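You operate a simulated robot arm through the tools that you are given. There is no shell and no other tool. Be economical: measure what you need, move in short steps, check, and stop when the job is done.

You are at the controls of a simulated robot arm. One attempt, no reset.

## Task
Rub the chalk off the small red box on the turntable, turned to SIDE and bolted.
Fine: seat it, then turn, then push the teal bolt on, then rub; use the brown pad and put it back; the other box stays as it is.

Only the result counts: the job must be done as asked and must still hold three seconds after the hand-in. Knocking over, shifting, dropping, spilling or breaking anything else fails it.

## Robot
A 7-joint arm with a two-finger parallel gripper, fixed in place. Base frame: the origin is at the foot of the arm, x ahead of it, y to its left, z up. Readings come in mm, rad, newtons and seconds.
Its first joint turns from -2.897 to 2.897 rad. Payload 4.4 kg.
The TCP is the grasp point between the finger pads, 23 mm short of the fingertips. In the tool frame z runs along the fingers and y along their closing line. The gripper opens to 94 mm. The fingers are 38 mm wide and 10 mm thick; the gripper's body (54 by 96 mm) begins 39 mm behind the TCP.
Orientation is that of the tool frame in the base frame, as a unit quaternion [w, x, y, z]. With the fingers straight down and closing along the base's y, the tool's x points along the base's -x, its y along +y and its z along -z.

## Interface
- The arm moves only by the tool jog_arm. Its argument "targets" is a list of rows, each a list of 6 numbers: the shift along the tool's x, y, z in mm, then the turn, a rotation vector about the tool's x, y, z in rad. In form: [[tx, ty, tz, wx, wy, wz], ...]. A call has 1 to 8 rows; each row shifts and turns the commanded pose from where the row before left it, along the tool's axes as they then stand. "jaw" is the opening, from 0 (shut) to 1 (fully open), set as the call begins (left out, the last holds). A row lasts 0.2 s, in which the tool goes at most 50 mm and 0.15 rad; a call with a longer step from one row to the next is refused whole, and so is a gripper value outside its range. A pose out of reach is approached as far as the arm can. The call stops where the force on the tool passes 40 N (or 10 N more than at its start, if that is more) or the arm is blocked; 0.2 s more then pass. The fingers move at their own pace (about 72 mm/s each) and stop on an object; they squeeze with about 30 N. The grip force told is the motor's: it shows also when the fingers shut on nothing. Time passes only in rows, and 0.2 s behind the last, so rows that do not move let the fingers close. The reply holds the time, the measured pose of the TCP, the force on the tool along the base axes, the opening and the grip force, in the units named above and with some noise, and new pictures: "show" is both (left out), scene, wrist or none.
- Cameras (640 x 400 px; columns grow to the right, rows downward): "scene" is fixed at [221.2, 650.6, 1389.1]; the picture's right is [-0.63, -0.78, 0.00], its down [-0.38, 0.31, -0.87] and it looks along [0.68, -0.55, -0.49] (base axes); focal length 328 px, centre (320, 200). "wrist" rides on the gripper at [-39, 0, -44] in the tool frame; the picture's right is [0.00, -1.00, 0.00], its down [0.97, 0.00, -0.24] and it looks along [0.24, 0.00, 0.97] (tool axes); focal length 218 px, centre (320, 200). There is no depth. A picture from a camera that has moved, and an enlarged one, comes with that camera's place and axes in the base frame and with its lens.
- inspect(camera, box): a new picture of the part [left, top, right, bottom] of that camera's present view, enlarged. The clock stands still meanwhile.
- job_done(): hands the job in; it is judged then, once.

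Go step by step. Nothing tells you positions but the pictures and the camera data: compare them with the known pose of the tool, close in by small moves and look again before you grip or let go. The budget is 120 turns and 150 pictures, counting those below and the enlarged ones. Unless the task says otherwise, let go and move clear before handing in, and close with one line.

The tools are called after ">>>" as name(argument=value, ...) on one line, values as JSON. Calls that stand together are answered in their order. jog_arm: Moves the arm, as the interface text tells. Its arguments: {"type":"object","properties":{"targets":{"type":"array","items":{"type":"array","items":{"type":"number"}}},"jaw":{"type":"number"},"show":{"type":"string","enum":["both","scene","wrist","none"]}},"required":["targets"]} The other tools are called the same way: inspect (camera, box) takes an enlarged picture of a part of a camera's view; job_done () hands the job in.

At the start:

```text
clock: 0.0
tcp_pos: [711.2, 329.5, 1173.1]
tcp_rot: [0.0, 0.0, 1.0, 0.001]
wrist_force: [-0.6, -0.2, -0.1]
finger_gap: 93.8
grasp_force: 0.0
```

scene: 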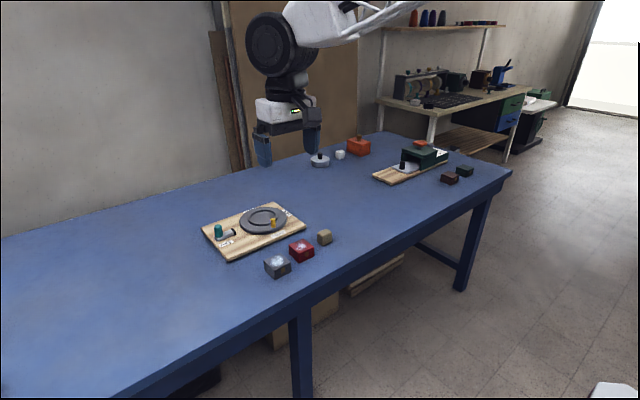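
wrist: 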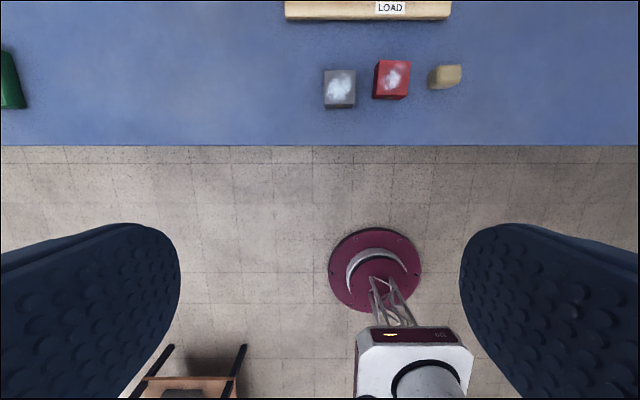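

I see a board with a turntable and teal bolt, with a red box, a grey box and a tan block near it. I'll enlarge the scene first to make out the details.

>>> inspect(camera="scene", box=[190, 190, 350, 290])

>>> inspect(camera="scene", box=[300, 120, 500, 200])

>>> inspect(camera="wrist", box=[270, 0, 490, 130])

```text
4.00 times, centred on (270, 240) of scene
camera zoom: at [221.2, 650.6, 1389.1], right [-0.63, -0.78, 0.0], down [-0.38, 0.31, -0.87], along [0.68, -0.55, -0.49], focal length 1312 px, centre (520, 40)
```

zoom: 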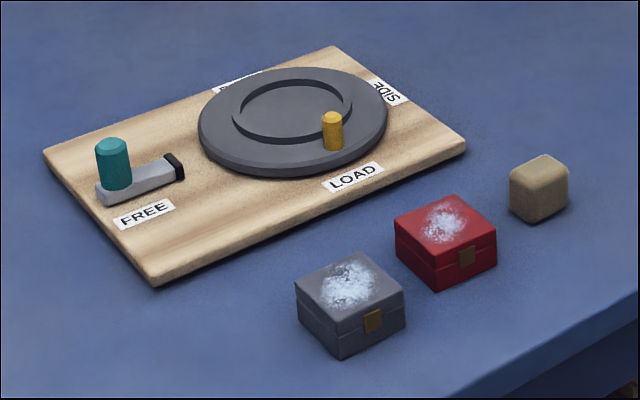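

```text
3.20 times, centred on (400, 160) of scene
camera zoom: at [221.2, 650.6, 1389.1], right [-0.63, -0.78, 0.0], down [-0.38, 0.31, -0.87], along [0.68, -0.55, -0.49], focal length 1049 px, centre (64, 328)
```

zoom: 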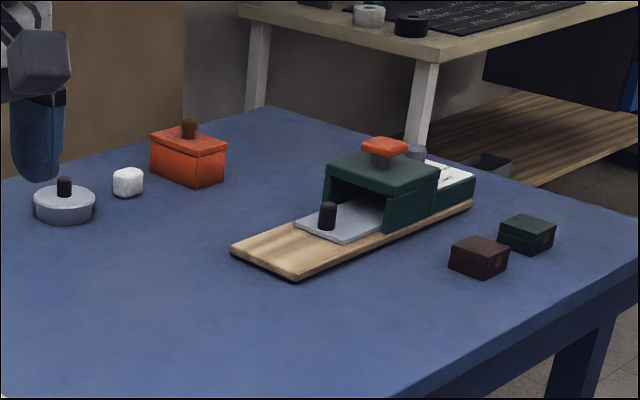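

```text
2.91 times, centred on (380, 65) of wrist
camera zoom: at [749.2, 329.2, 1217.4], right [0.0, -1.0, 0.0], down [-0.97, 0.0, 0.24], along [-0.24, 0.0, -0.97], focal length 635 px, centre (146, 593)
```

zoom: 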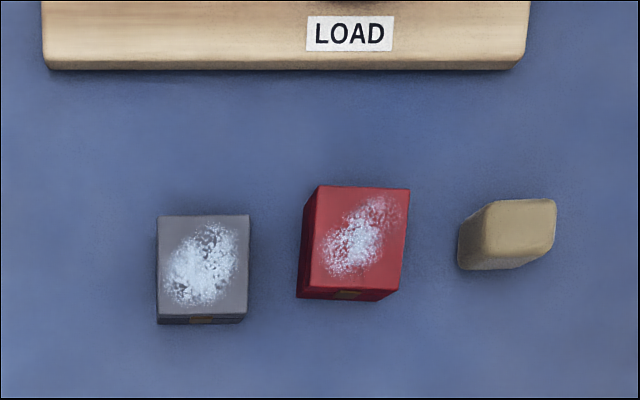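

The brown pad should be the tan rounded block at the right. The red box is near (860, 205) and the turntable near (1075, 208), which is far out, so I'll move ahead for a better look and to test the reach.

>>> jog_arm(targets=[[-45, -25, 0, 0, 0, 0], [-45, -25, 0, 0, 0, 0], [-45, -25, 0, 0, 0, 0], [-45, -25, 0, 0, 0, 0], [-30, -20, 0, 0, 0, 0], [0, 0, 0, 0, 0, 0]], show="wrist")

```text
refused: row 1 steps farther than a row can; nothing moved
```

Row 1 was 51 mm, just over the limit, so I'll shorten the rows.

>>> jog_arm(targets=[[-40, -24, 0, 0, 0, 0], [-40, -24, 0, 0, 0, 0], [-40, -24, 0, 0, 0, 0], [-40, -24, 0, 0, 0, 0], [-40, -24, 0, 0, 0, 0], [0, 0, 0, 0, 0, 0]], show="wrist")

```text
clock: 1.4
tcp_pos: [909.4, 213.0, 1176.5]
tcp_rot: [0.0, 0.001, 1.0, 0.0]
wrist_force: [0.7, 0.8, -0.8]
finger_gap: 94.0
grasp_force: 0.1
camera wrist: at [947.9, 211.9, 1220.0], right [0.0, -1.0, 0.0], down [-0.97, 0.0, 0.24], along [-0.24, 0.0, -0.97], focal length 218 px, centre (320, 200)
```

wrist: 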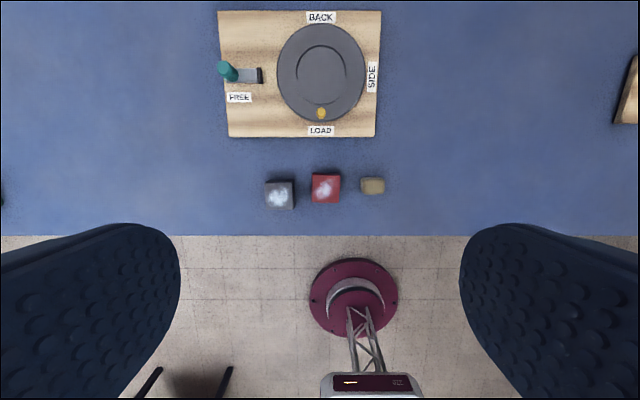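

>>> inspect(camera="wrist", box=[200, 0, 400, 125])

>>> inspect(camera="wrist", box=[240, 120, 400, 220])

```text
3.20 times, centred on (300, 62) of wrist
camera zoom: at [947.9, 211.9, 1220.0], right [0.0, -1.0, 0.0], down [-0.97, 0.0, 0.24], along [-0.24, 0.0, -0.97], focal length 698 px, centre (384, 640)
```

zoom: 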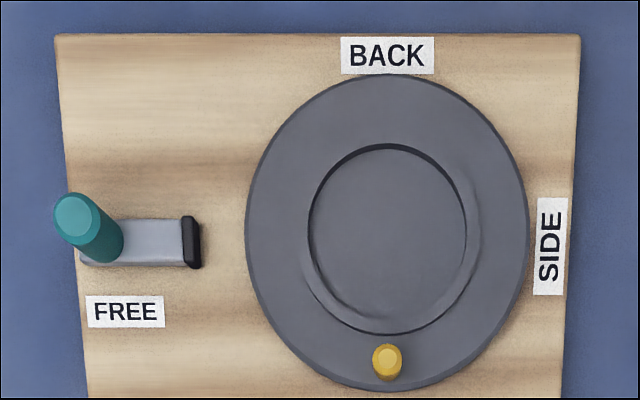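

```text
4.00 times, centred on (320, 170) of wrist
camera zoom: at [947.9, 211.9, 1220.0], right [0.0, -1.0, 0.0], down [-0.97, 0.0, 0.24], along [-0.24, 0.0, -0.97], focal length 873 px, centre (320, 320)
```

zoom: 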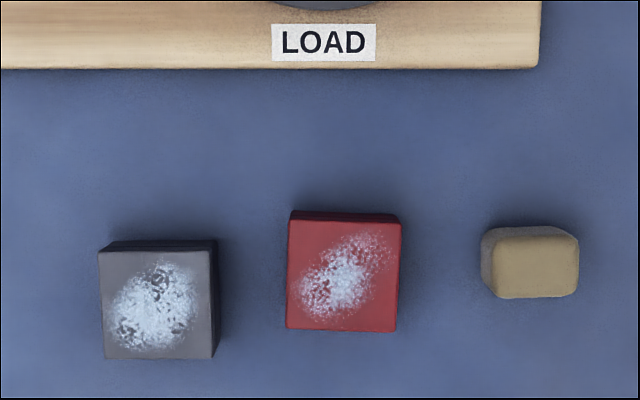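

The turntable centre is about (1070, 210), the peg about (1005, 210) and the bolt knob about (1067, 368). All of these are beyond the tool-down reach, so I'll test whether tilting the tool outward by 0.7 rad gets there.

>>> jog_arm(targets=[[0, 0, 0, 0, -0.14, 0], [0, 0, 0, 0, -0.14, 0], [0, 0, 0, 0, -0.14, 0], [0, 0, 0, 0, -0.14, 0], [0, 0, 0, 0, -0.14, 0], [5, 0, 42, 0, 0, 0], [5, 0, 42, 0, 0, 0], [5, 0, 42, 0, 0, 0]], show="none")

>>> jog_arm(targets=[[5, 0, 42, 0, 0, 0], [5, 0, 42, 0, 0, 0], [5, 0, 42, 0, 0, 0], [5, 0, 42, 0, 0, 0], [0, 0, 0, 0, 0, 0]], show="both")

```text
clock: 3.2
tcp_pos: [982.2, 210.3, 1069.7]
tcp_rot: [0.344, -0.001, 0.939, 0.001]
wrist_force: [-0.4, -0.3, 1.2]
finger_gap: 94.0
grasp_force: 0.0
```

```text
clock: 4.4
tcp_pos: [1072.4, 209.4, 926.8]
tcp_rot: [0.342, 0.0, 0.94, 0.0]
wrist_force: [-0.2, -1.0, -0.5]
finger_gap: 94.2
grasp_force: 0.0
camera wrist: at [1073.5, 210.2, 985.1], right [0.0, -1.0, 0.0], down [-0.9, 0.0, -0.44], along [0.44, 0.0, -0.9], focal length 218 px, centre (320, 200)
```

scene: 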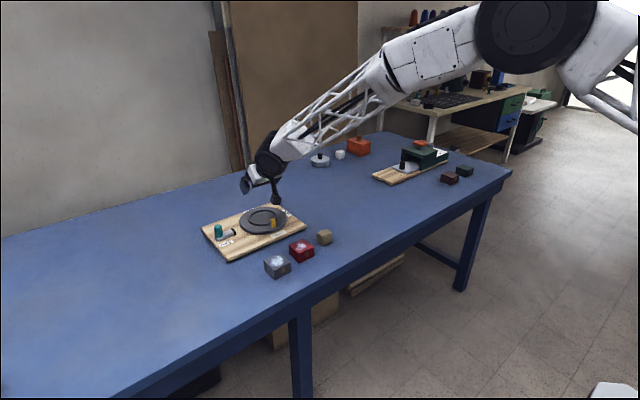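
wrist: 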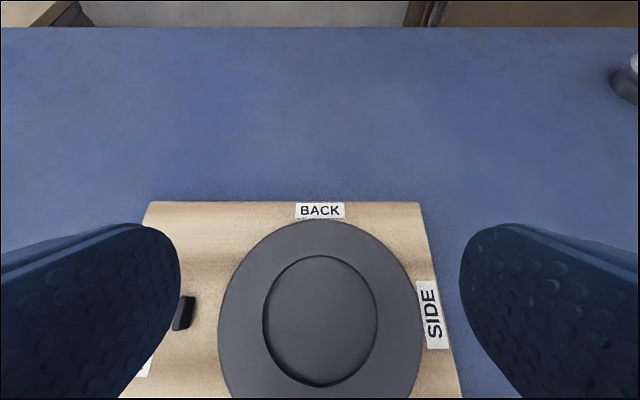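

The tilt reaches the turntable, and its centre reads about (1069, 210). I'll go above the red box with the same tilt.

>>> jog_arm(targets=[[34.7, -1.7, -22.1, 0, 0, 0], [34.7, -1.7, -22.1, 0, 0, 0], [34.7, -1.7, -22.1, 0, 0, 0], [34.7, -1.7, -22.1, 0, 0, 0], [34.7, -1.7, -22.1, 0, 0, 0], [0, 0, 0, 0, 0, 0]], show="both", jaw=0.78)

```text
clock: 5.8
tcp_pos: [868.8, 200.6, 895.0]
tcp_rot: [0.343, 0.0, 0.939, 0.0]
wrist_force: [-0.2, -0.3, -0.3]
finger_gap: 73.4
grasp_force: 0.1
camera wrist: at [870.3, 201.0, 954.3], right [0.0, -1.0, 0.0], down [-0.9, 0.0, -0.44], along [0.44, 0.0, -0.9], focal length 218 px, centre (320, 200)
```

scene: 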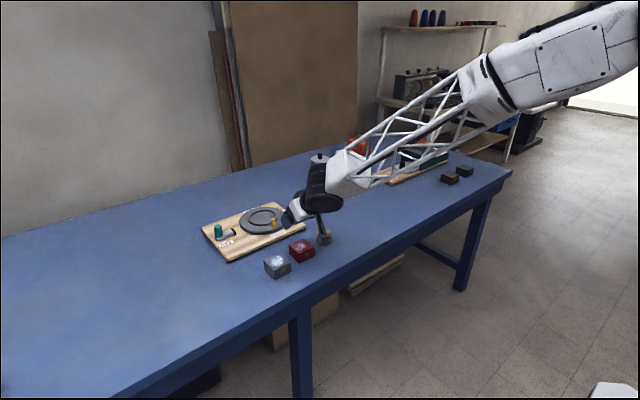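
wrist: 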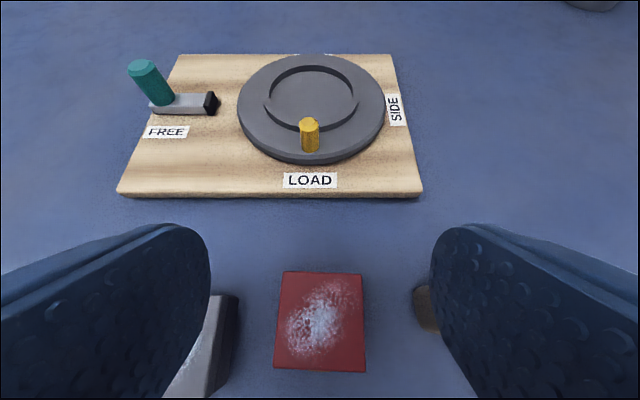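

The red box top centre is about (864.5, 200) at z≈798, and it is about 54 mm wide. I'll descend partway and check.

>>> jog_arm(targets=[[23.8, -0.2, 22.7, 0, 0, 0], [23.8, -0.2, 22.7, 0, 0, 0], [0, 0, 0, 0, 0, 0]], show="both")

```text
clock: 6.6
tcp_pos: [864.2, 202.2, 833.4]
tcp_rot: [0.343, -0.001, 0.939, 0.001]
wrist_force: [-0.3, -1.1, 0.1]
finger_gap: 73.2
grasp_force: 0.0
camera wrist: at [865.1, 202.6, 891.3], right [0.0, -1.0, 0.0], down [-0.9, 0.0, -0.44], along [0.44, 0.0, -0.9], focal length 218 px, centre (320, 200)
```

scene: 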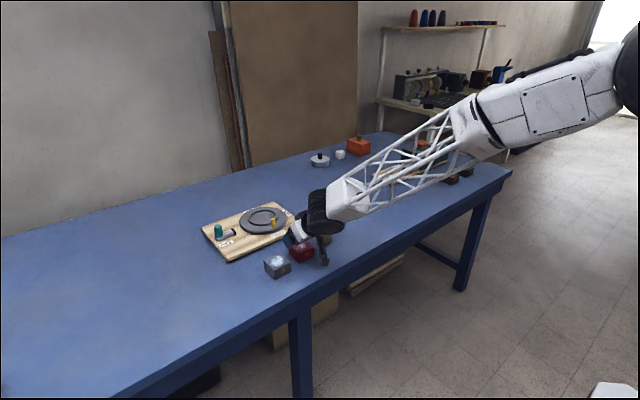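
wrist: 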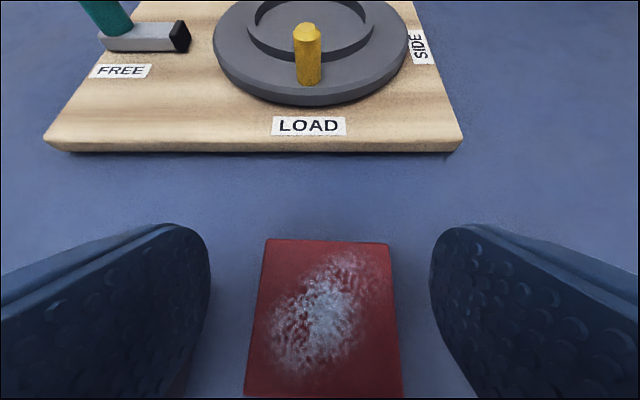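

Everything is aligned to within about 2 mm. I'll descend the rest of the way and close.

>>> jog_arm(targets=[[14, -1.2, 12, 0, 0, 0], [14, -1.2, 12, 0, 0, 0], [0, 0, 0, 0, 0, 0]], show="none")

>>> jog_arm(targets=[[0, 0, 0, 0, 0, 0], [0, 0, 0, 0, 0, 0], [0, 0, 0, 0, 0, 0]], jaw=0.3, show="both")

```text
clock: 7.4
tcp_pos: [857.2, 199.4, 796.9]
tcp_rot: [0.343, 0.0, 0.939, 0.0]
wrist_force: [-0.5, -0.6, 0.1]
finger_gap: 73.5
grasp_force: 0.0
```

```text
clock: 8.2
tcp_pos: [856.5, 198.5, 796.5]
tcp_rot: [0.343, 0.0, 0.939, 0.0]
wrist_force: [-0.2, -0.2, 1.6]
finger_gap: 55.4
grasp_force: 30.1
camera wrist: at [858.1, 198.5, 855.7], right [0.0, -1.0, 0.0], down [-0.9, 0.0, -0.44], along [0.44, 0.0, -0.9], focal length 218 px, centre (320, 200)
```

scene: 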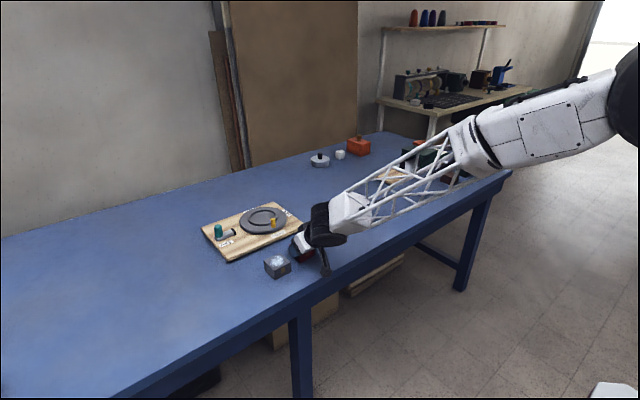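
wrist: 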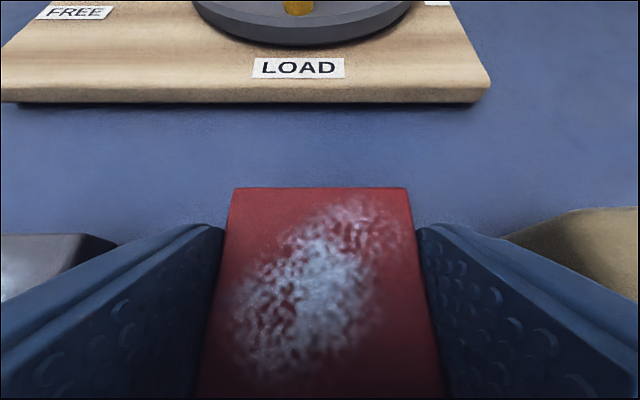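

The box is held, 55.4 mm wide with its centre about 8 mm beyond the TCP. I'll lift it and carry it over the turntable.

>>> jog_arm(targets=[[-21.5, 0, -25.5, 0, 0, 0], [-21.5, 0, -25.5, 0, 0, 0], [-21.5, 0, -25.5, 0, 0, 0], [0, 0, 0, 0, 0, 0]], show="wrist")

>>> jog_arm(targets=[[-31.2, 2.4, 26.3, 0, 0, 0], [-31.2, 2.4, 26.3, 0, 0, 0], [-31.2, 2.4, 26.3, 0, 0, 0], [-31.2, 2.4, 26.3, 0, 0, 0], [-31.2, 2.4, 26.3, 0, 0, 0], [0, 0, 0, 0, 0, 0]], show="both")

```text
clock: 9.2
tcp_pos: [855.4, 198.8, 896.6]
tcp_rot: [0.343, 0.0, 0.939, 0.0]
wrist_force: [-0.3, -0.5, -0.9]
finger_gap: 55.2
grasp_force: 30.0
camera wrist: at [856.9, 198.5, 954.9], right [0.0, -1.0, 0.0], down [-0.9, 0.0, -0.44], along [0.44, 0.0, -0.9], focal length 218 px, centre (320, 200)
```

wrist: 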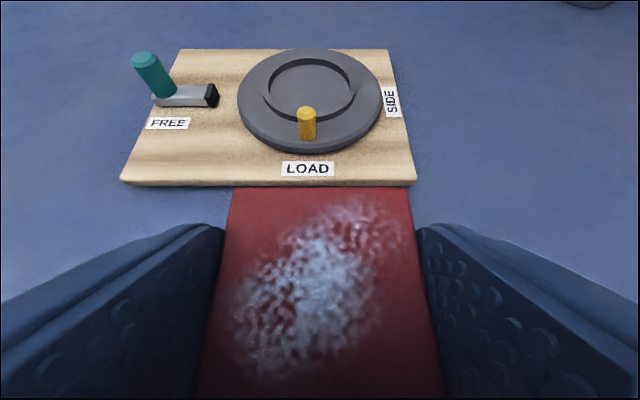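

```text
clock: 10.6
tcp_pos: [1060.0, 209.8, 896.6]
tcp_rot: [0.343, 0.001, 0.939, 0.0]
wrist_force: [0.2, 0.2, -0.4]
finger_gap: 55.1
grasp_force: 30.0
camera wrist: at [1061.7, 209.6, 954.9], right [0.0, -1.0, 0.0], down [-0.9, 0.0, -0.44], along [0.44, 0.0, -0.9], focal length 218 px, centre (320, 200)
```

scene: 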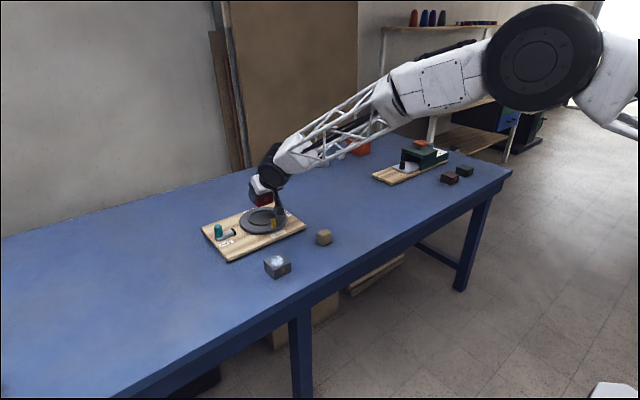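
wrist: 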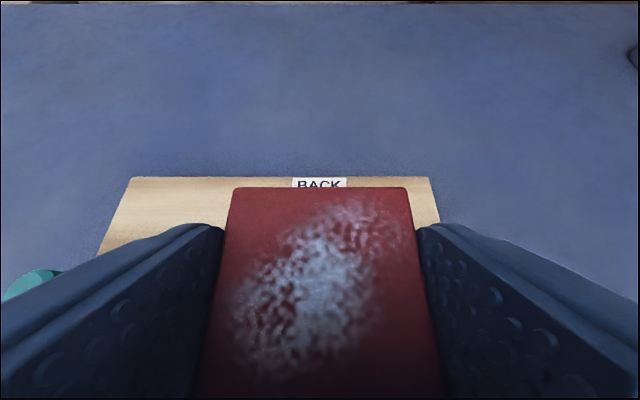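

The held box is now above the pocket at about (1068, 210). I'll lower it toward the seat, then take small steps watching for contact.

>>> jog_arm(targets=[[14.2, 0.2, 16.8, 0, 0, 0], [14.2, 0.2, 16.8, 0, 0, 0], [9.6, 0.2, 11.5, 0, 0, 0], [0, 0, 0, 0, 0, 0]], show="none")

>>> inspect(camera="scene", box=[210, 170, 330, 245])

```text
clock: 11.6
tcp_pos: [1061.6, 208.9, 839.7]
tcp_rot: [0.343, 0.0, 0.939, 0.0]
wrist_force: [-0.1, 0.2, -0.4]
finger_gap: 55.5
grasp_force: 30.2
```

```text
5.33 times, centred on (270, 208) of scene
camera zoom: at [221.2, 650.6, 1389.1], right [-0.63, -0.78, 0.0], down [-0.38, 0.31, -0.87], along [0.68, -0.55, -0.49], focal length 1749 px, centre (587, 160)
```

zoom: 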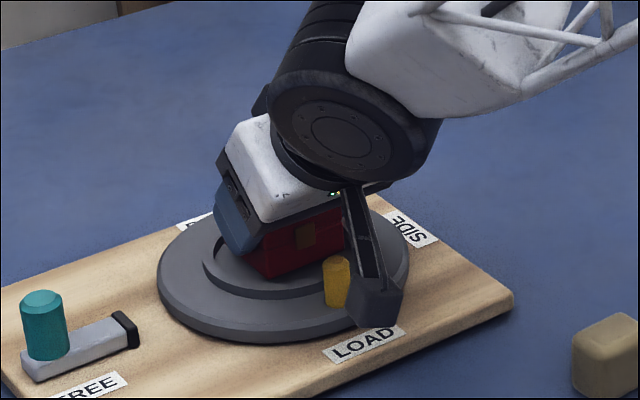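

The box hangs just over the pocket with nothing in the way; the stalk on the hand clears the peg and the board. I'll lower it in small steps.

>>> jog_arm(targets=[[3.2, 0.7, 2.5, 0, 0, 0], [2.6, 0.7, 3.1, 0, 0, 0], [2.6, 0, 3.1, 0, 0, 0], [0, 0, 0, 0, 0, 0]], show="none")

>>> inspect(camera="scene", box=[230, 185, 310, 235])

```text
clock: 12.7
tcp_pos: [1062.8, 212.0, 833.9]
tcp_rot: [0.346, -0.001, 0.938, 0.002]
wrist_force: [-0.2, -0.6, 3.2]
finger_gap: 55.6
grasp_force: 29.9
stopped in row 4: the force on the tool passed its limit (the readings are from after the stop); the commanded pose is now the measured one
```

```text
8.00 times, centred on (270, 210) of scene
camera zoom: at [221.2, 650.6, 1389.1], right [-0.63, -0.78, 0.0], down [-0.38, 0.31, -0.87], along [0.68, -0.55, -0.49], focal length 2624 px, centre (720, 120)
```

zoom: 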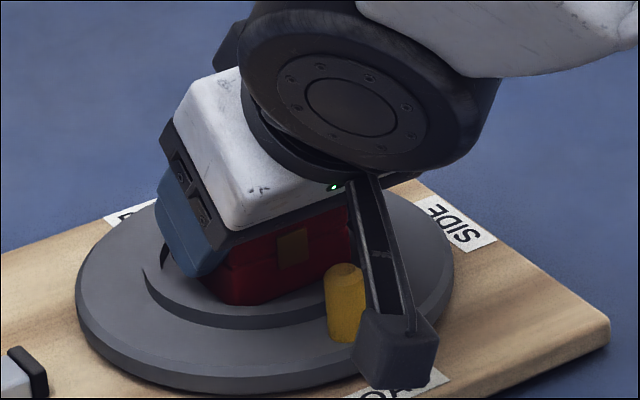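

The box touched down at TCP z≈834 and may be resting on the rim rather than in the pocket. I'll lift and back off to measure the pocket more accurately.

>>> jog_arm(targets=[[-20, 0, -23, 0, 0, 0], [-20, 0, -23, 0, 0, 0], [-4.1, 0, -46, 0, 0, 0], [-4.1, 0, -46, 0, 0, 0], [0, 0, 0, 0, 0, 0]], show="wrist")

>>> inspect(camera="scene", box=[230, 190, 310, 240])

```text
clock: 13.9
tcp_pos: [1008.6, 210.5, 971.1]
tcp_rot: [0.347, 0.0, 0.938, 0.0]
wrist_force: [1.1, 0.3, -1.0]
finger_gap: 55.3
grasp_force: 29.7
camera wrist: at [1008.6, 210.6, 1028.7], right [0.0, -1.0, 0.0], down [-0.89, 0.0, -0.45], along [0.45, 0.0, -0.89], focal length 218 px, centre (320, 200)
```

wrist: 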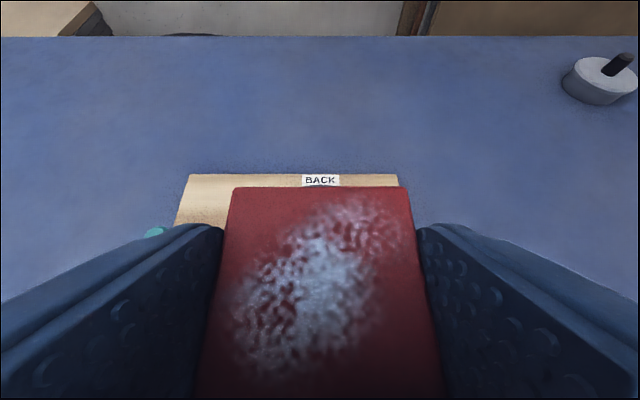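

```text
8.00 times, centred on (270, 215) of scene
camera zoom: at [221.2, 650.6, 1389.1], right [-0.63, -0.78, 0.0], down [-0.38, 0.31, -0.87], along [0.68, -0.55, -0.49], focal length 2624 px, centre (720, 80)
```

zoom: 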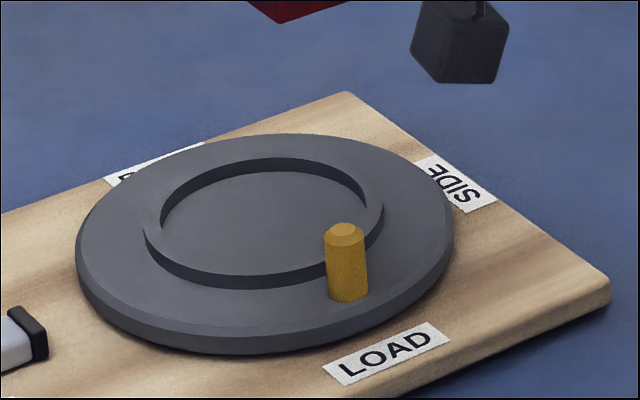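

The seat is a raised ring about 88 mm across inside, centred near (1070.5, 211.8), with its rim near z≈798. I'll bring the box back onto that centre and lower it again.

>>> jog_arm(targets=[[10.6, 0.25, 33.4, 0, 0, 0], [10.6, 0.25, 33.4, 0, 0, 0], [10.6, 0.25, 33.4, 0, 0, 0], [10.6, 0.25, 33.4, 0, 0, 0], [0, 0, 0, 0, 0, 0]], show="none")

>>> inspect(camera="scene", box=[238, 195, 302, 235])

```text
clock: 15.1
tcp_pos: [1063.5, 212.6, 842.3]
tcp_rot: [0.345, 0.001, 0.939, 0.001]
wrist_force: [-1.0, 0.5, 0.1]
finger_gap: 55.4
grasp_force: 30.6
```

```text
10.00 times, centred on (270, 215) of scene
camera zoom: at [221.2, 650.6, 1389.1], right [-0.63, -0.78, 0.0], down [-0.38, 0.31, -0.87], along [0.68, -0.55, -0.49], focal length 3279 px, centre (820, 50)
```

zoom: 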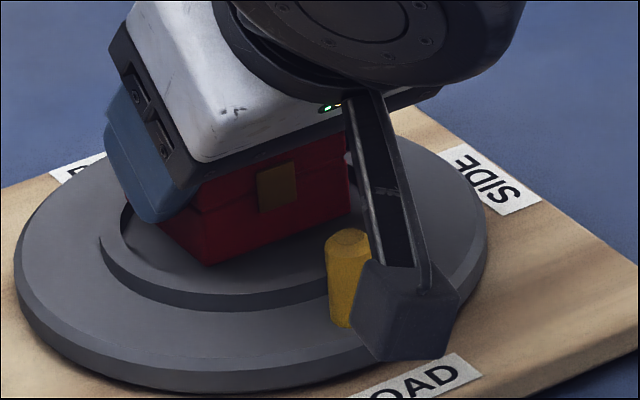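

>>> jog_arm(targets=[[2.6, -0.5, 3, 0, 0, 0], [2.6, -0.5, 3, 0, 0, 0], [0, 0, 0, 0, 0, 0]], show="none")

>>> inspect(camera="scene", box=[238, 195, 302, 235])

```text
clock: 15.9
tcp_pos: [1063.9, 211.8, 833.7]
tcp_rot: [0.345, -0.001, 0.938, 0.002]
wrist_force: [0.2, 0.1, -0.5]
finger_gap: 55.4
grasp_force: 29.9
```

```text
10.00 times, centred on (270, 215) of scene
camera zoom: at [221.2, 650.6, 1389.1], right [-0.63, -0.78, 0.0], down [-0.38, 0.31, -0.87], along [0.68, -0.55, -0.49], focal length 3279 px, centre (820, 50)
```

zoom: 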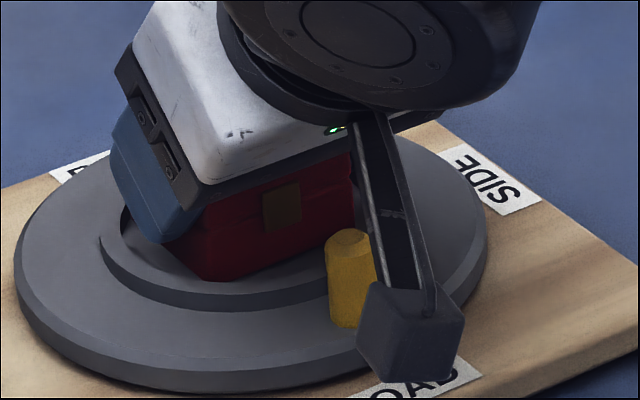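

No force at this height this time, so I'll keep going down gently.

>>> jog_arm(targets=[[1.3, 0, 1.5, 0, 0, 0], [1.3, 0, 1.5, 0, 0, 0], [0, 0, 0, 0, 0, 0]], show="none")

>>> inspect(camera="scene", box=[238, 195, 302, 235])

```text
clock: 16.7
tcp_pos: [1065.1, 211.9, 832.3]
tcp_rot: [0.347, 0.0, 0.938, 0.002]
wrist_force: [0.0, -1.0, 31.5]
finger_gap: 55.4
grasp_force: 30.2
```

```text
10.00 times, centred on (270, 215) of scene
camera zoom: at [221.2, 650.6, 1389.1], right [-0.63, -0.78, 0.0], down [-0.38, 0.31, -0.87], along [0.68, -0.55, -0.49], focal length 3279 px, centre (820, 50)
```

zoom: 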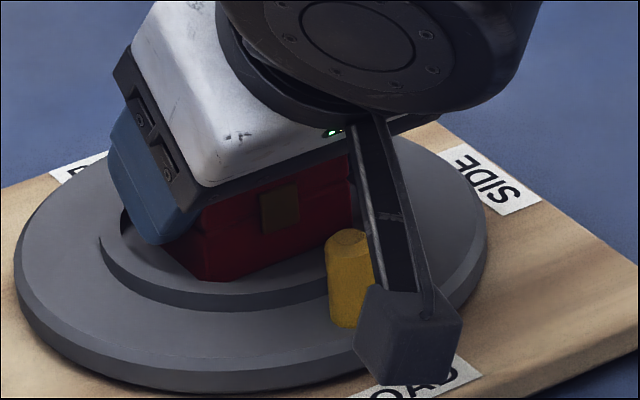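

There's contact again with the box still at rim height. Both cameras agree it sits about 4 mm too far out and 2 mm too far in +y, so I'll lift slightly and shift it by that much.

>>> jog_arm(targets=[[-3.5, 0, -4, 0, 0, 0], [-0.6, -2, -7.4, 0, 0, 0], [0, 0, 0, 0, 0, 0]], show="none")

```text
clock: 17.5
tcp_pos: [1058.0, 208.4, 840.0]
tcp_rot: [0.345, 0.001, 0.939, 0.0]
wrist_force: [-0.3, 0.5, -0.4]
finger_gap: 55.4
grasp_force: 30.3
```

>>> jog_arm(targets=[[2.4, 1.4, 5.9, 0, 0, 0], [0, 0, 0, 0, 0, 0], [1.3, 0, 1.5, 0, 0, 0], [1.3, 0, 1.5, 0, 0, 0], [0, 0, 0, 0, 0, 0]], show="none")

>>> inspect(camera="scene", box=[238, 195, 302, 235])

```text
clock: 18.7
tcp_pos: [1063.1, 209.0, 832.8]
tcp_rot: [0.347, 0.0, 0.938, 0.002]
wrist_force: [0.0, -0.9, 26.1]
finger_gap: 55.2
grasp_force: 29.7
```

```text
10.00 times, centred on (270, 215) of scene
camera zoom: at [221.2, 650.6, 1389.1], right [-0.63, -0.78, 0.0], down [-0.38, 0.31, -0.87], along [0.68, -0.55, -0.49], focal length 3279 px, centre (820, 50)
```

zoom: 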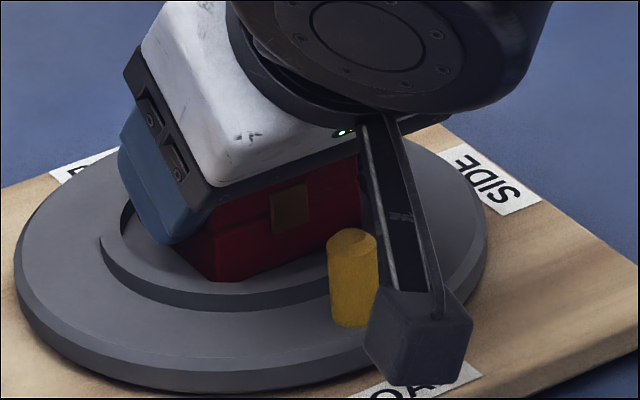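

The contact height doesn't change with position, so this could really be the seat floor. I'll look closer at the box's bottom edge against the rim.

>>> inspect(camera="scene", box=[250, 209, 282, 229])

```text
16.00 times, centred on (266, 219) of scene
camera zoom: at [221.2, 650.6, 1389.1], right [-0.63, -0.78, 0.0], down [-0.38, 0.31, -0.87], along [0.68, -0.55, -0.49], focal length 5247 px, centre (1184, -104)
```

zoom: 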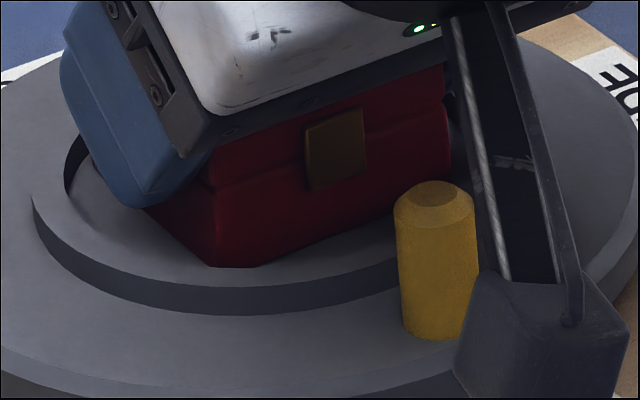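

The rim hides the box's near bottom corner while the far side sits higher. That means the far edge is resting on the rim and the box is about 5 mm too far in +x, so I'll lift slightly, shift back and lower again.

>>> jog_arm(targets=[[-2.6, 0, -3, 0, 0, 0], [0.5, 1, -7.1, 0, 0, 0], [0, 0, 0, 0, 0, 0]], show="none")

```text
clock: 19.5
tcp_pos: [1056.7, 209.9, 837.2]
tcp_rot: [0.345, 0.0, 0.939, 0.0]
wrist_force: [-0.4, 0.0, -1.1]
finger_gap: 55.2
grasp_force: 30.0
```

>>> jog_arm(targets=[[1.6, 0.3, 2.6, 0, 0, 0], [1.6, 0.3, 2.6, 0, 0, 0], [0, 0, 0, 0, 0, 0]], show="none")

>>> inspect(camera="scene", box=[250, 209, 282, 229])

```text
clock: 20.3
tcp_pos: [1056.9, 211.6, 832.4]
tcp_rot: [0.346, 0.001, 0.938, 0.0]
wrist_force: [-0.3, -1.3, 10.6]
finger_gap: 55.2
grasp_force: 30.1
```

```text
16.00 times, centred on (266, 219) of scene
camera zoom: at [221.2, 650.6, 1389.1], right [-0.63, -0.78, 0.0], down [-0.38, 0.31, -0.87], along [0.68, -0.55, -0.49], focal length 5247 px, centre (1184, -104)
```

zoom: 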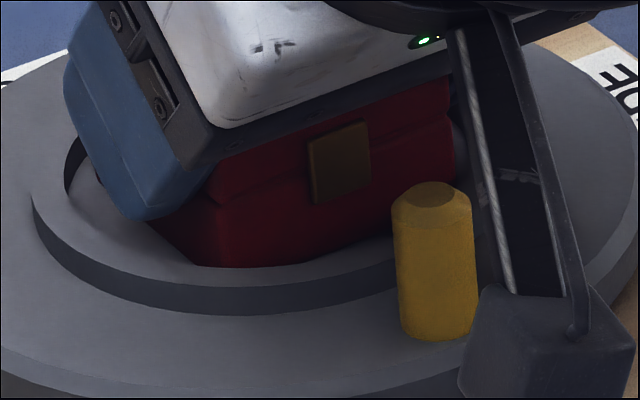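

Contact is at the same height in all three places, and the rim hides the near bottom corner, so the box is on the seat floor and well centred. I'll release with a small opening and rise straight up.

>>> jog_arm(targets=[[0, 0, 0, 0, 0, 0], [0, 0, 0, 0, 0, 0]], jaw=0.65, show="none")

>>> inspect(camera="scene", box=[250, 209, 282, 229])

>>> inspect(camera="wrist", box=[160, 150, 480, 350])

```text
clock: 20.9
tcp_pos: [1056.8, 210.6, 832.4]
tcp_rot: [0.346, 0.0, 0.938, 0.0]
wrist_force: [0.0, 0.4, 9.5]
finger_gap: 61.1
grasp_force: 0.3
```

```text
16.00 times, centred on (266, 219) of scene
camera zoom: at [221.2, 650.6, 1389.1], right [-0.63, -0.78, 0.0], down [-0.38, 0.31, -0.87], along [0.68, -0.55, -0.49], focal length 5247 px, centre (1184, -104)
```

zoom: 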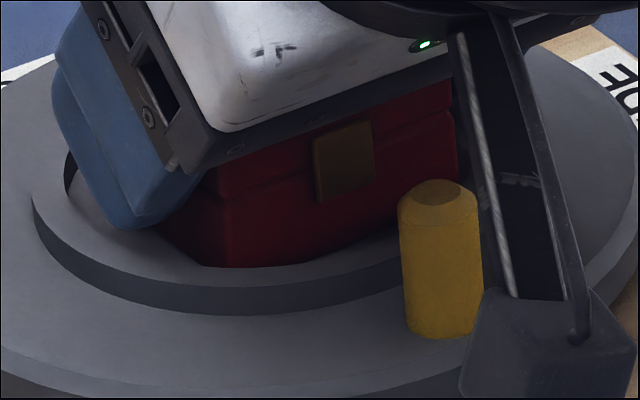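

```text
2.00 times, centred on (320, 250) of wrist
camera zoom: at [1057.9, 211.4, 890.4], right [0.0, -1.0, 0.0], down [-0.89, 0.0, -0.45], along [0.45, 0.0, -0.89], focal length 436 px, centre (320, 100)
```

zoom: 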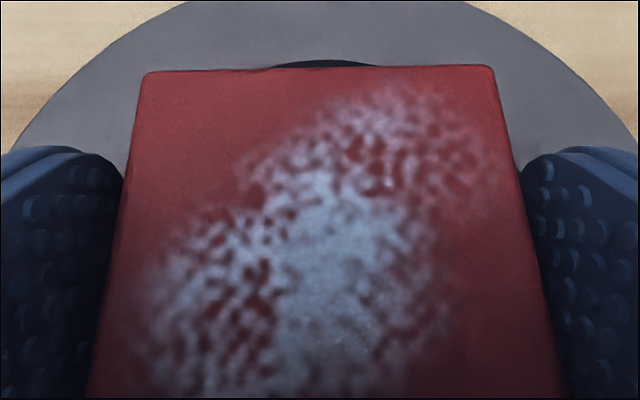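

The fingers are free of the box and it didn't move. I'll rise straight up and check how it sits.

>>> jog_arm(targets=[[-3.3, 0, -3.8, 0, 0, 0], [-6.5, 0, -7.6, 0, 0, 0], [-20, 0, -23, 0, 0, 0], [-20, 0, -23, 0, 0, 0], [0, 0, -40, 0, 0, 0], [0, 0, -40, 0, 0, 0], [0, 0, 0, 0, 0, 0]], show="wrist")

>>> inspect(camera="scene", box=[238, 195, 302, 235])

>>> inspect(camera="wrist", box=[200, 150, 440, 300])

```text
clock: 22.5
tcp_pos: [1006.3, 212.2, 970.6]
tcp_rot: [0.344, 0.001, 0.939, 0.001]
wrist_force: [-0.1, 0.2, 0.2]
finger_gap: 61.3
grasp_force: 0.0
camera wrist: at [1006.2, 212.7, 1028.1], right [0.0, -1.0, 0.0], down [-0.89, 0.0, -0.45], along [0.45, 0.0, -0.89], focal length 218 px, centre (320, 200)
```

wrist: 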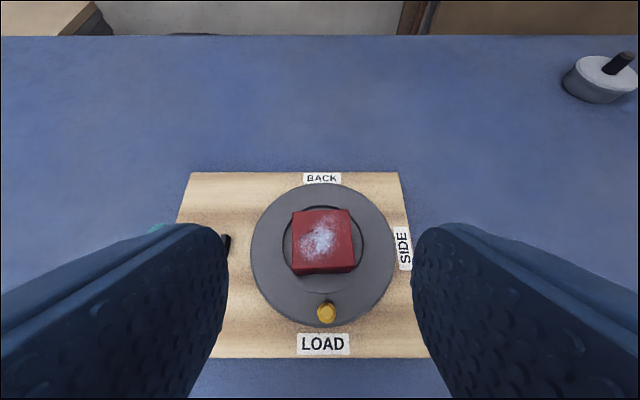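

```text
10.00 times, centred on (270, 215) of scene
camera zoom: at [221.2, 650.6, 1389.1], right [-0.63, -0.78, 0.0], down [-0.38, 0.31, -0.87], along [0.68, -0.55, -0.49], focal length 3279 px, centre (820, 50)
```

zoom: 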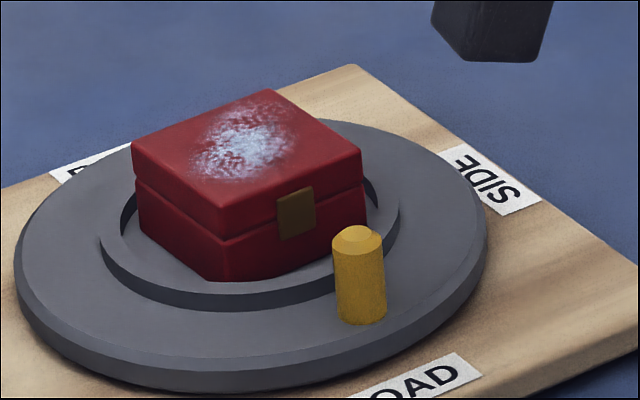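

```text
2.67 times, centred on (320, 225) of wrist
camera zoom: at [1006.2, 212.7, 1028.1], right [0.0, -1.0, 0.0], down [-0.89, 0.0, -0.45], along [0.45, 0.0, -0.89], focal length 582 px, centre (320, 133)
```

zoom: 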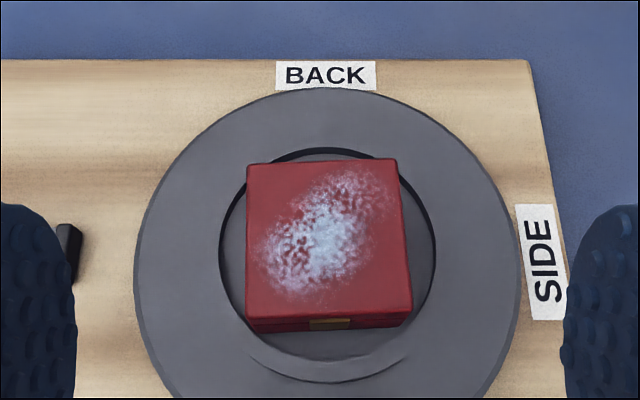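

The box sits inside the ring, and the peg is now near (1006, 207) after a slight drift. Next I'll come down to grip the peg, keeping the fingertips clear of the box.

>>> jog_arm(targets=[[24.8, -1.2, 25.7, 0, 0, 0], [24.8, -1.2, 25.7, 0, 0, 0], [24.8, -1.2, 25.7, 0, 0, 0], [0, 0, 0, 0, 0, 0]], jaw=0.5, show="wrist")

>>> inspect(camera="scene", box=[238, 195, 302, 235])

```text
clock: 23.5
tcp_pos: [998.7, 208.1, 863.9]
tcp_rot: [0.346, 0.001, 0.938, 0.0]
wrist_force: [0.8, 0.8, 0.2]
finger_gap: 47.5
grasp_force: 0.0
camera wrist: at [999.0, 208.4, 921.5], right [0.0, -1.0, 0.0], down [-0.89, 0.0, -0.45], along [0.45, 0.0, -0.89], focal length 218 px, centre (320, 200)
```

wrist: 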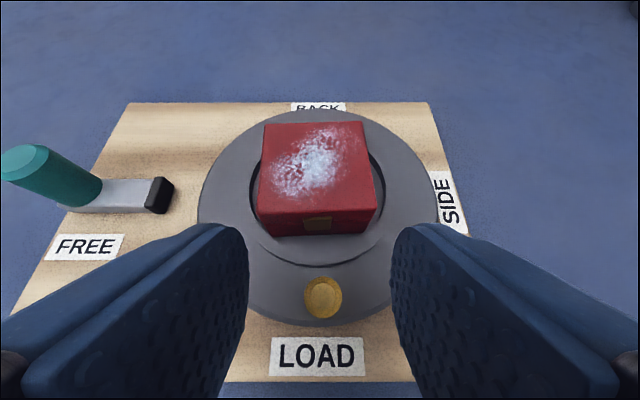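

```text
10.00 times, centred on (270, 215) of scene
camera zoom: at [221.2, 650.6, 1389.1], right [-0.63, -0.78, 0.0], down [-0.38, 0.31, -0.87], along [0.68, -0.55, -0.49], focal length 3279 px, centre (820, 50)
```

zoom: 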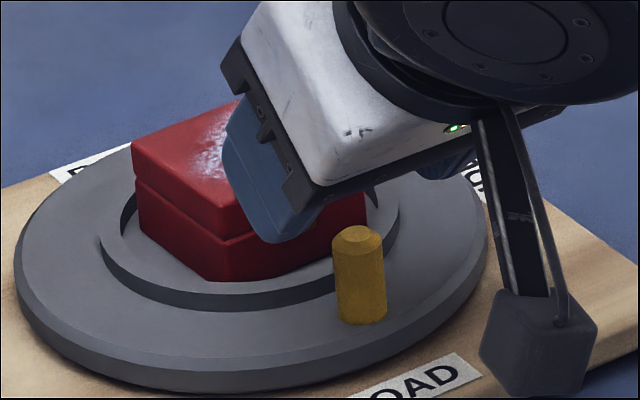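

The peg is confirmed at (1006, 207). I'll descend and close on it.

>>> jog_arm(targets=[[12, -0.5, 12.8, 0, 0, 0], [12, -0.5, 12.8, 0, 0, 0], [0, 0, 0, 0, 0, 0]], show="wrist")

>>> inspect(camera="scene", box=[238, 195, 302, 235])

```text
clock: 24.3
tcp_pos: [995.9, 207.3, 828.3]
tcp_rot: [0.347, -0.001, 0.938, 0.001]
wrist_force: [-0.3, -0.3, -0.2]
finger_gap: 47.1
grasp_force: 0.0
camera wrist: at [997.2, 206.2, 886.1], right [0.0, -1.0, 0.0], down [-0.89, 0.0, -0.45], along [0.45, 0.0, -0.89], focal length 218 px, centre (320, 200)
```

wrist: 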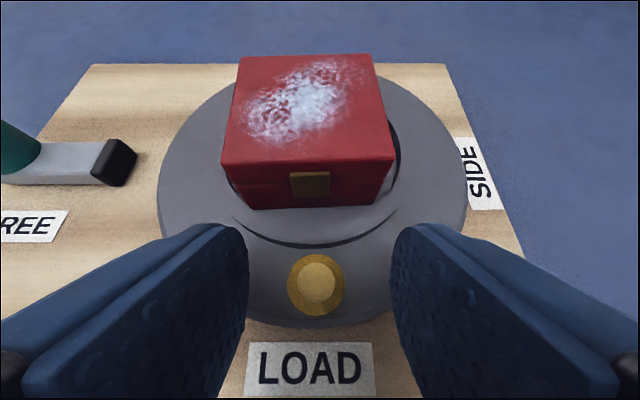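

```text
10.00 times, centred on (270, 215) of scene
camera zoom: at [221.2, 650.6, 1389.1], right [-0.63, -0.78, 0.0], down [-0.38, 0.31, -0.87], along [0.68, -0.55, -0.49], focal length 3279 px, centre (820, 50)
```

zoom: 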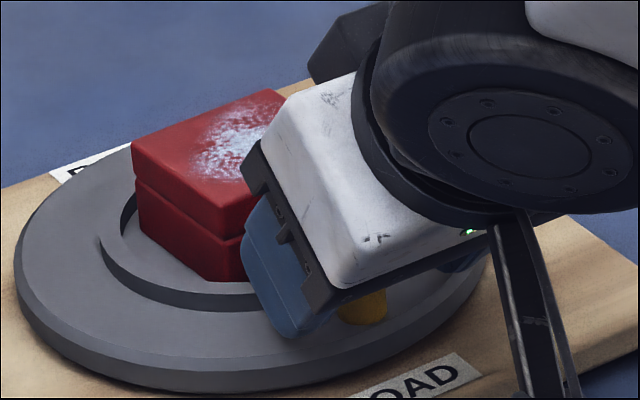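

>>> jog_arm(targets=[[0, 0, 0, 0, 0, 0], [0, 0, 0, 0, 0, 0]], jaw=0.0, show="wrist")

```text
clock: 24.9
tcp_pos: [996.2, 204.6, 827.5]
tcp_rot: [0.346, 0.0, 0.938, 0.0]
wrist_force: [-0.9, -0.7, -0.3]
finger_gap: 15.9
grasp_force: 29.8
camera wrist: at [997.2, 206.2, 886.1], right [0.0, -1.0, 0.0], down [-0.89, 0.0, -0.45], along [0.45, 0.0, -0.89], focal length 218 px, centre (320, 200)
```

wrist: 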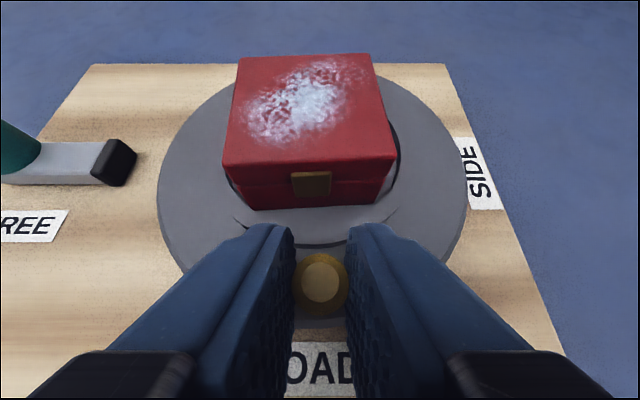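

The peg is held at 15.9 mm. I'll turn counter-clockwise along an arc about (1069, 211), doing the first half now.

>>> jog_arm(targets=[[-1.5, -11.5, 1.3, 0, 0, 0], [-3.2, -11.4, 2.7, 0, 0, 0], [-4.9, -10.4, 4.2, 0, 0, 0], [-6.3, -9, 5.4, 0, 0, 0], [0, 0, 0, 0, 0, 0]], show="both")

```text
clock: 26.1
tcp_pos: [1018.1, 165.7, 826.4]
tcp_rot: [0.346, 0.0, 0.938, 0.001]
wrist_force: [-5.6, -3.6, 10.4]
finger_gap: 15.8
grasp_force: 30.4
camera wrist: at [1018.3, 165.8, 884.8], right [0.0, -1.0, 0.0], down [-0.89, 0.0, -0.45], along [0.45, 0.0, -0.89], focal length 218 px, centre (320, 200)
```

scene: 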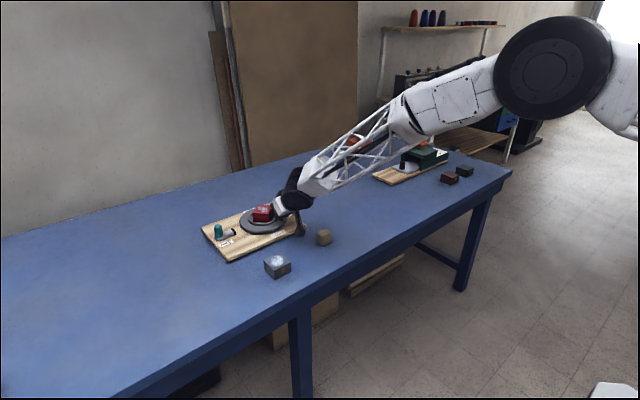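
wrist: 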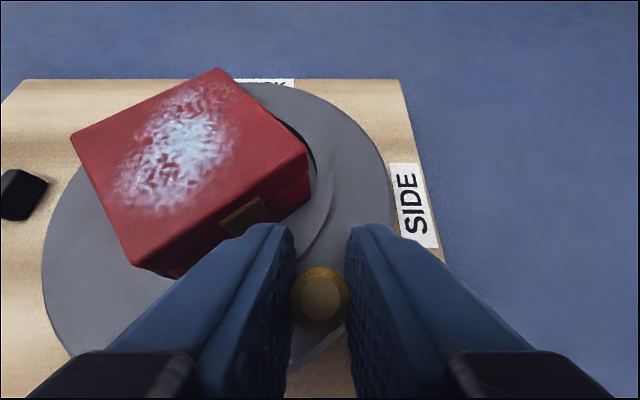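

The turn is about 45° along and everything is clear. I'll finish the arc to 90°.

>>> jog_arm(targets=[[-7.4, -7.3, 6.4, 0, 0, 0], [-8.4, -5.3, 7.2, 0, 0, 0], [-8.1, -2.8, 7, 0, 0, 0], [-8.4, -1, 7.2, 0, 0, 0], [0, 0, 0, 0, 0, 0]], show="both")

>>> inspect(camera="scene", box=[198, 190, 318, 265])

```text
clock: 27.3
tcp_pos: [1061.3, 149.3, 826.8]
tcp_rot: [0.346, 0.0, 0.938, 0.001]
wrist_force: [-9.5, -2.1, 8.1]
finger_gap: 15.5
grasp_force: 30.1
camera wrist: at [1062.1, 149.8, 884.8], right [0.0, -1.0, 0.0], down [-0.89, 0.0, -0.45], along [0.45, 0.0, -0.89], focal length 218 px, centre (320, 200)
```

scene: 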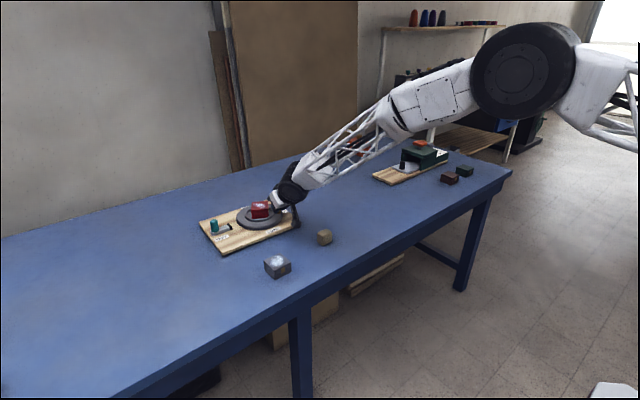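
wrist: 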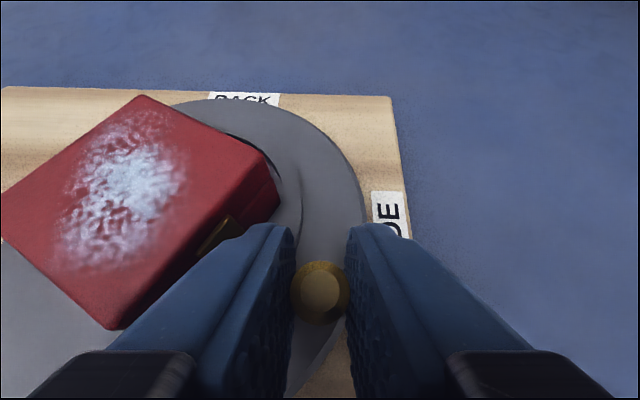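

```text
5.33 times, centred on (258, 228) of scene
camera zoom: at [221.2, 650.6, 1389.1], right [-0.63, -0.78, 0.0], down [-0.38, 0.31, -0.87], along [0.68, -0.55, -0.49], focal length 1749 px, centre (651, 53)
```

zoom: 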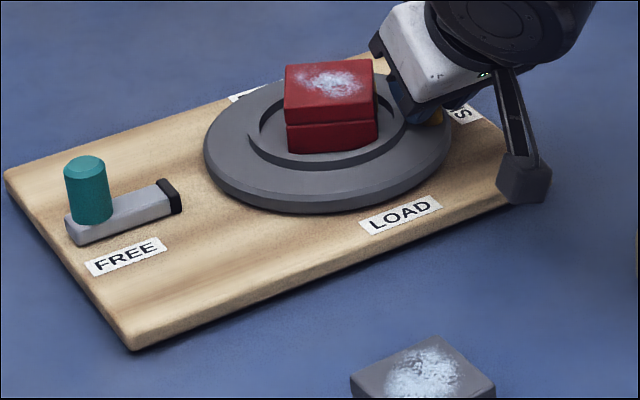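

The second half slid the whole board outward by roughly 25–35 mm instead of turning the table, because the tight grip kept the peg from rotating in the fingers. I'll retrace that path while still gripping to drag the board back.

>>> jog_arm(targets=[[8.4, 1, -7.2, 0, 0, 0], [8.1, 2.8, -7, 0, 0, 0], [8.4, 5.3, -7.2, 0, 0, 0], [7.4, 7.3, -6.4, 0, 0, 0], [0, 0, 0, 0, 0, 0]], show="both")

>>> inspect(camera="scene", box=[190, 190, 350, 290])

```text
clock: 28.5
tcp_pos: [1019.7, 163.8, 824.2]
tcp_rot: [0.346, 0.001, 0.938, 0.0]
wrist_force: [10.0, 5.6, 13.5]
finger_gap: 15.9
grasp_force: 30.3
camera wrist: at [1019.8, 164.3, 884.2], right [0.0, -1.0, 0.0], down [-0.89, 0.0, -0.45], along [0.45, 0.0, -0.89], focal length 218 px, centre (320, 200)
```

scene: 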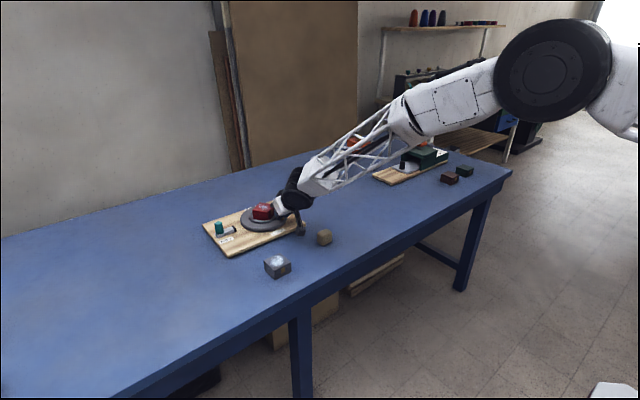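
wrist: 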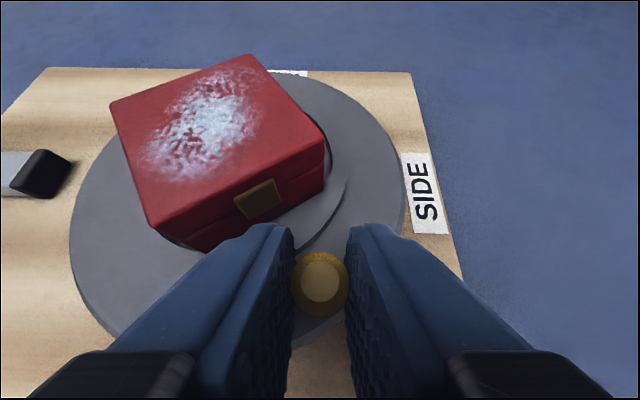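

```text
4.00 times, centred on (270, 240) of scene
camera zoom: at [221.2, 650.6, 1389.1], right [-0.63, -0.78, 0.0], down [-0.38, 0.31, -0.87], along [0.68, -0.55, -0.49], focal length 1312 px, centre (520, 40)
```

zoom: 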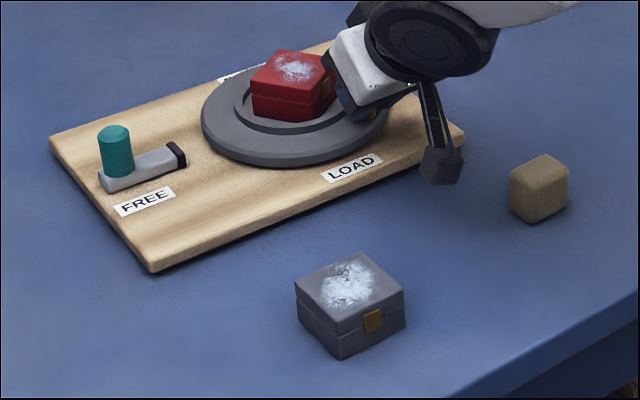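

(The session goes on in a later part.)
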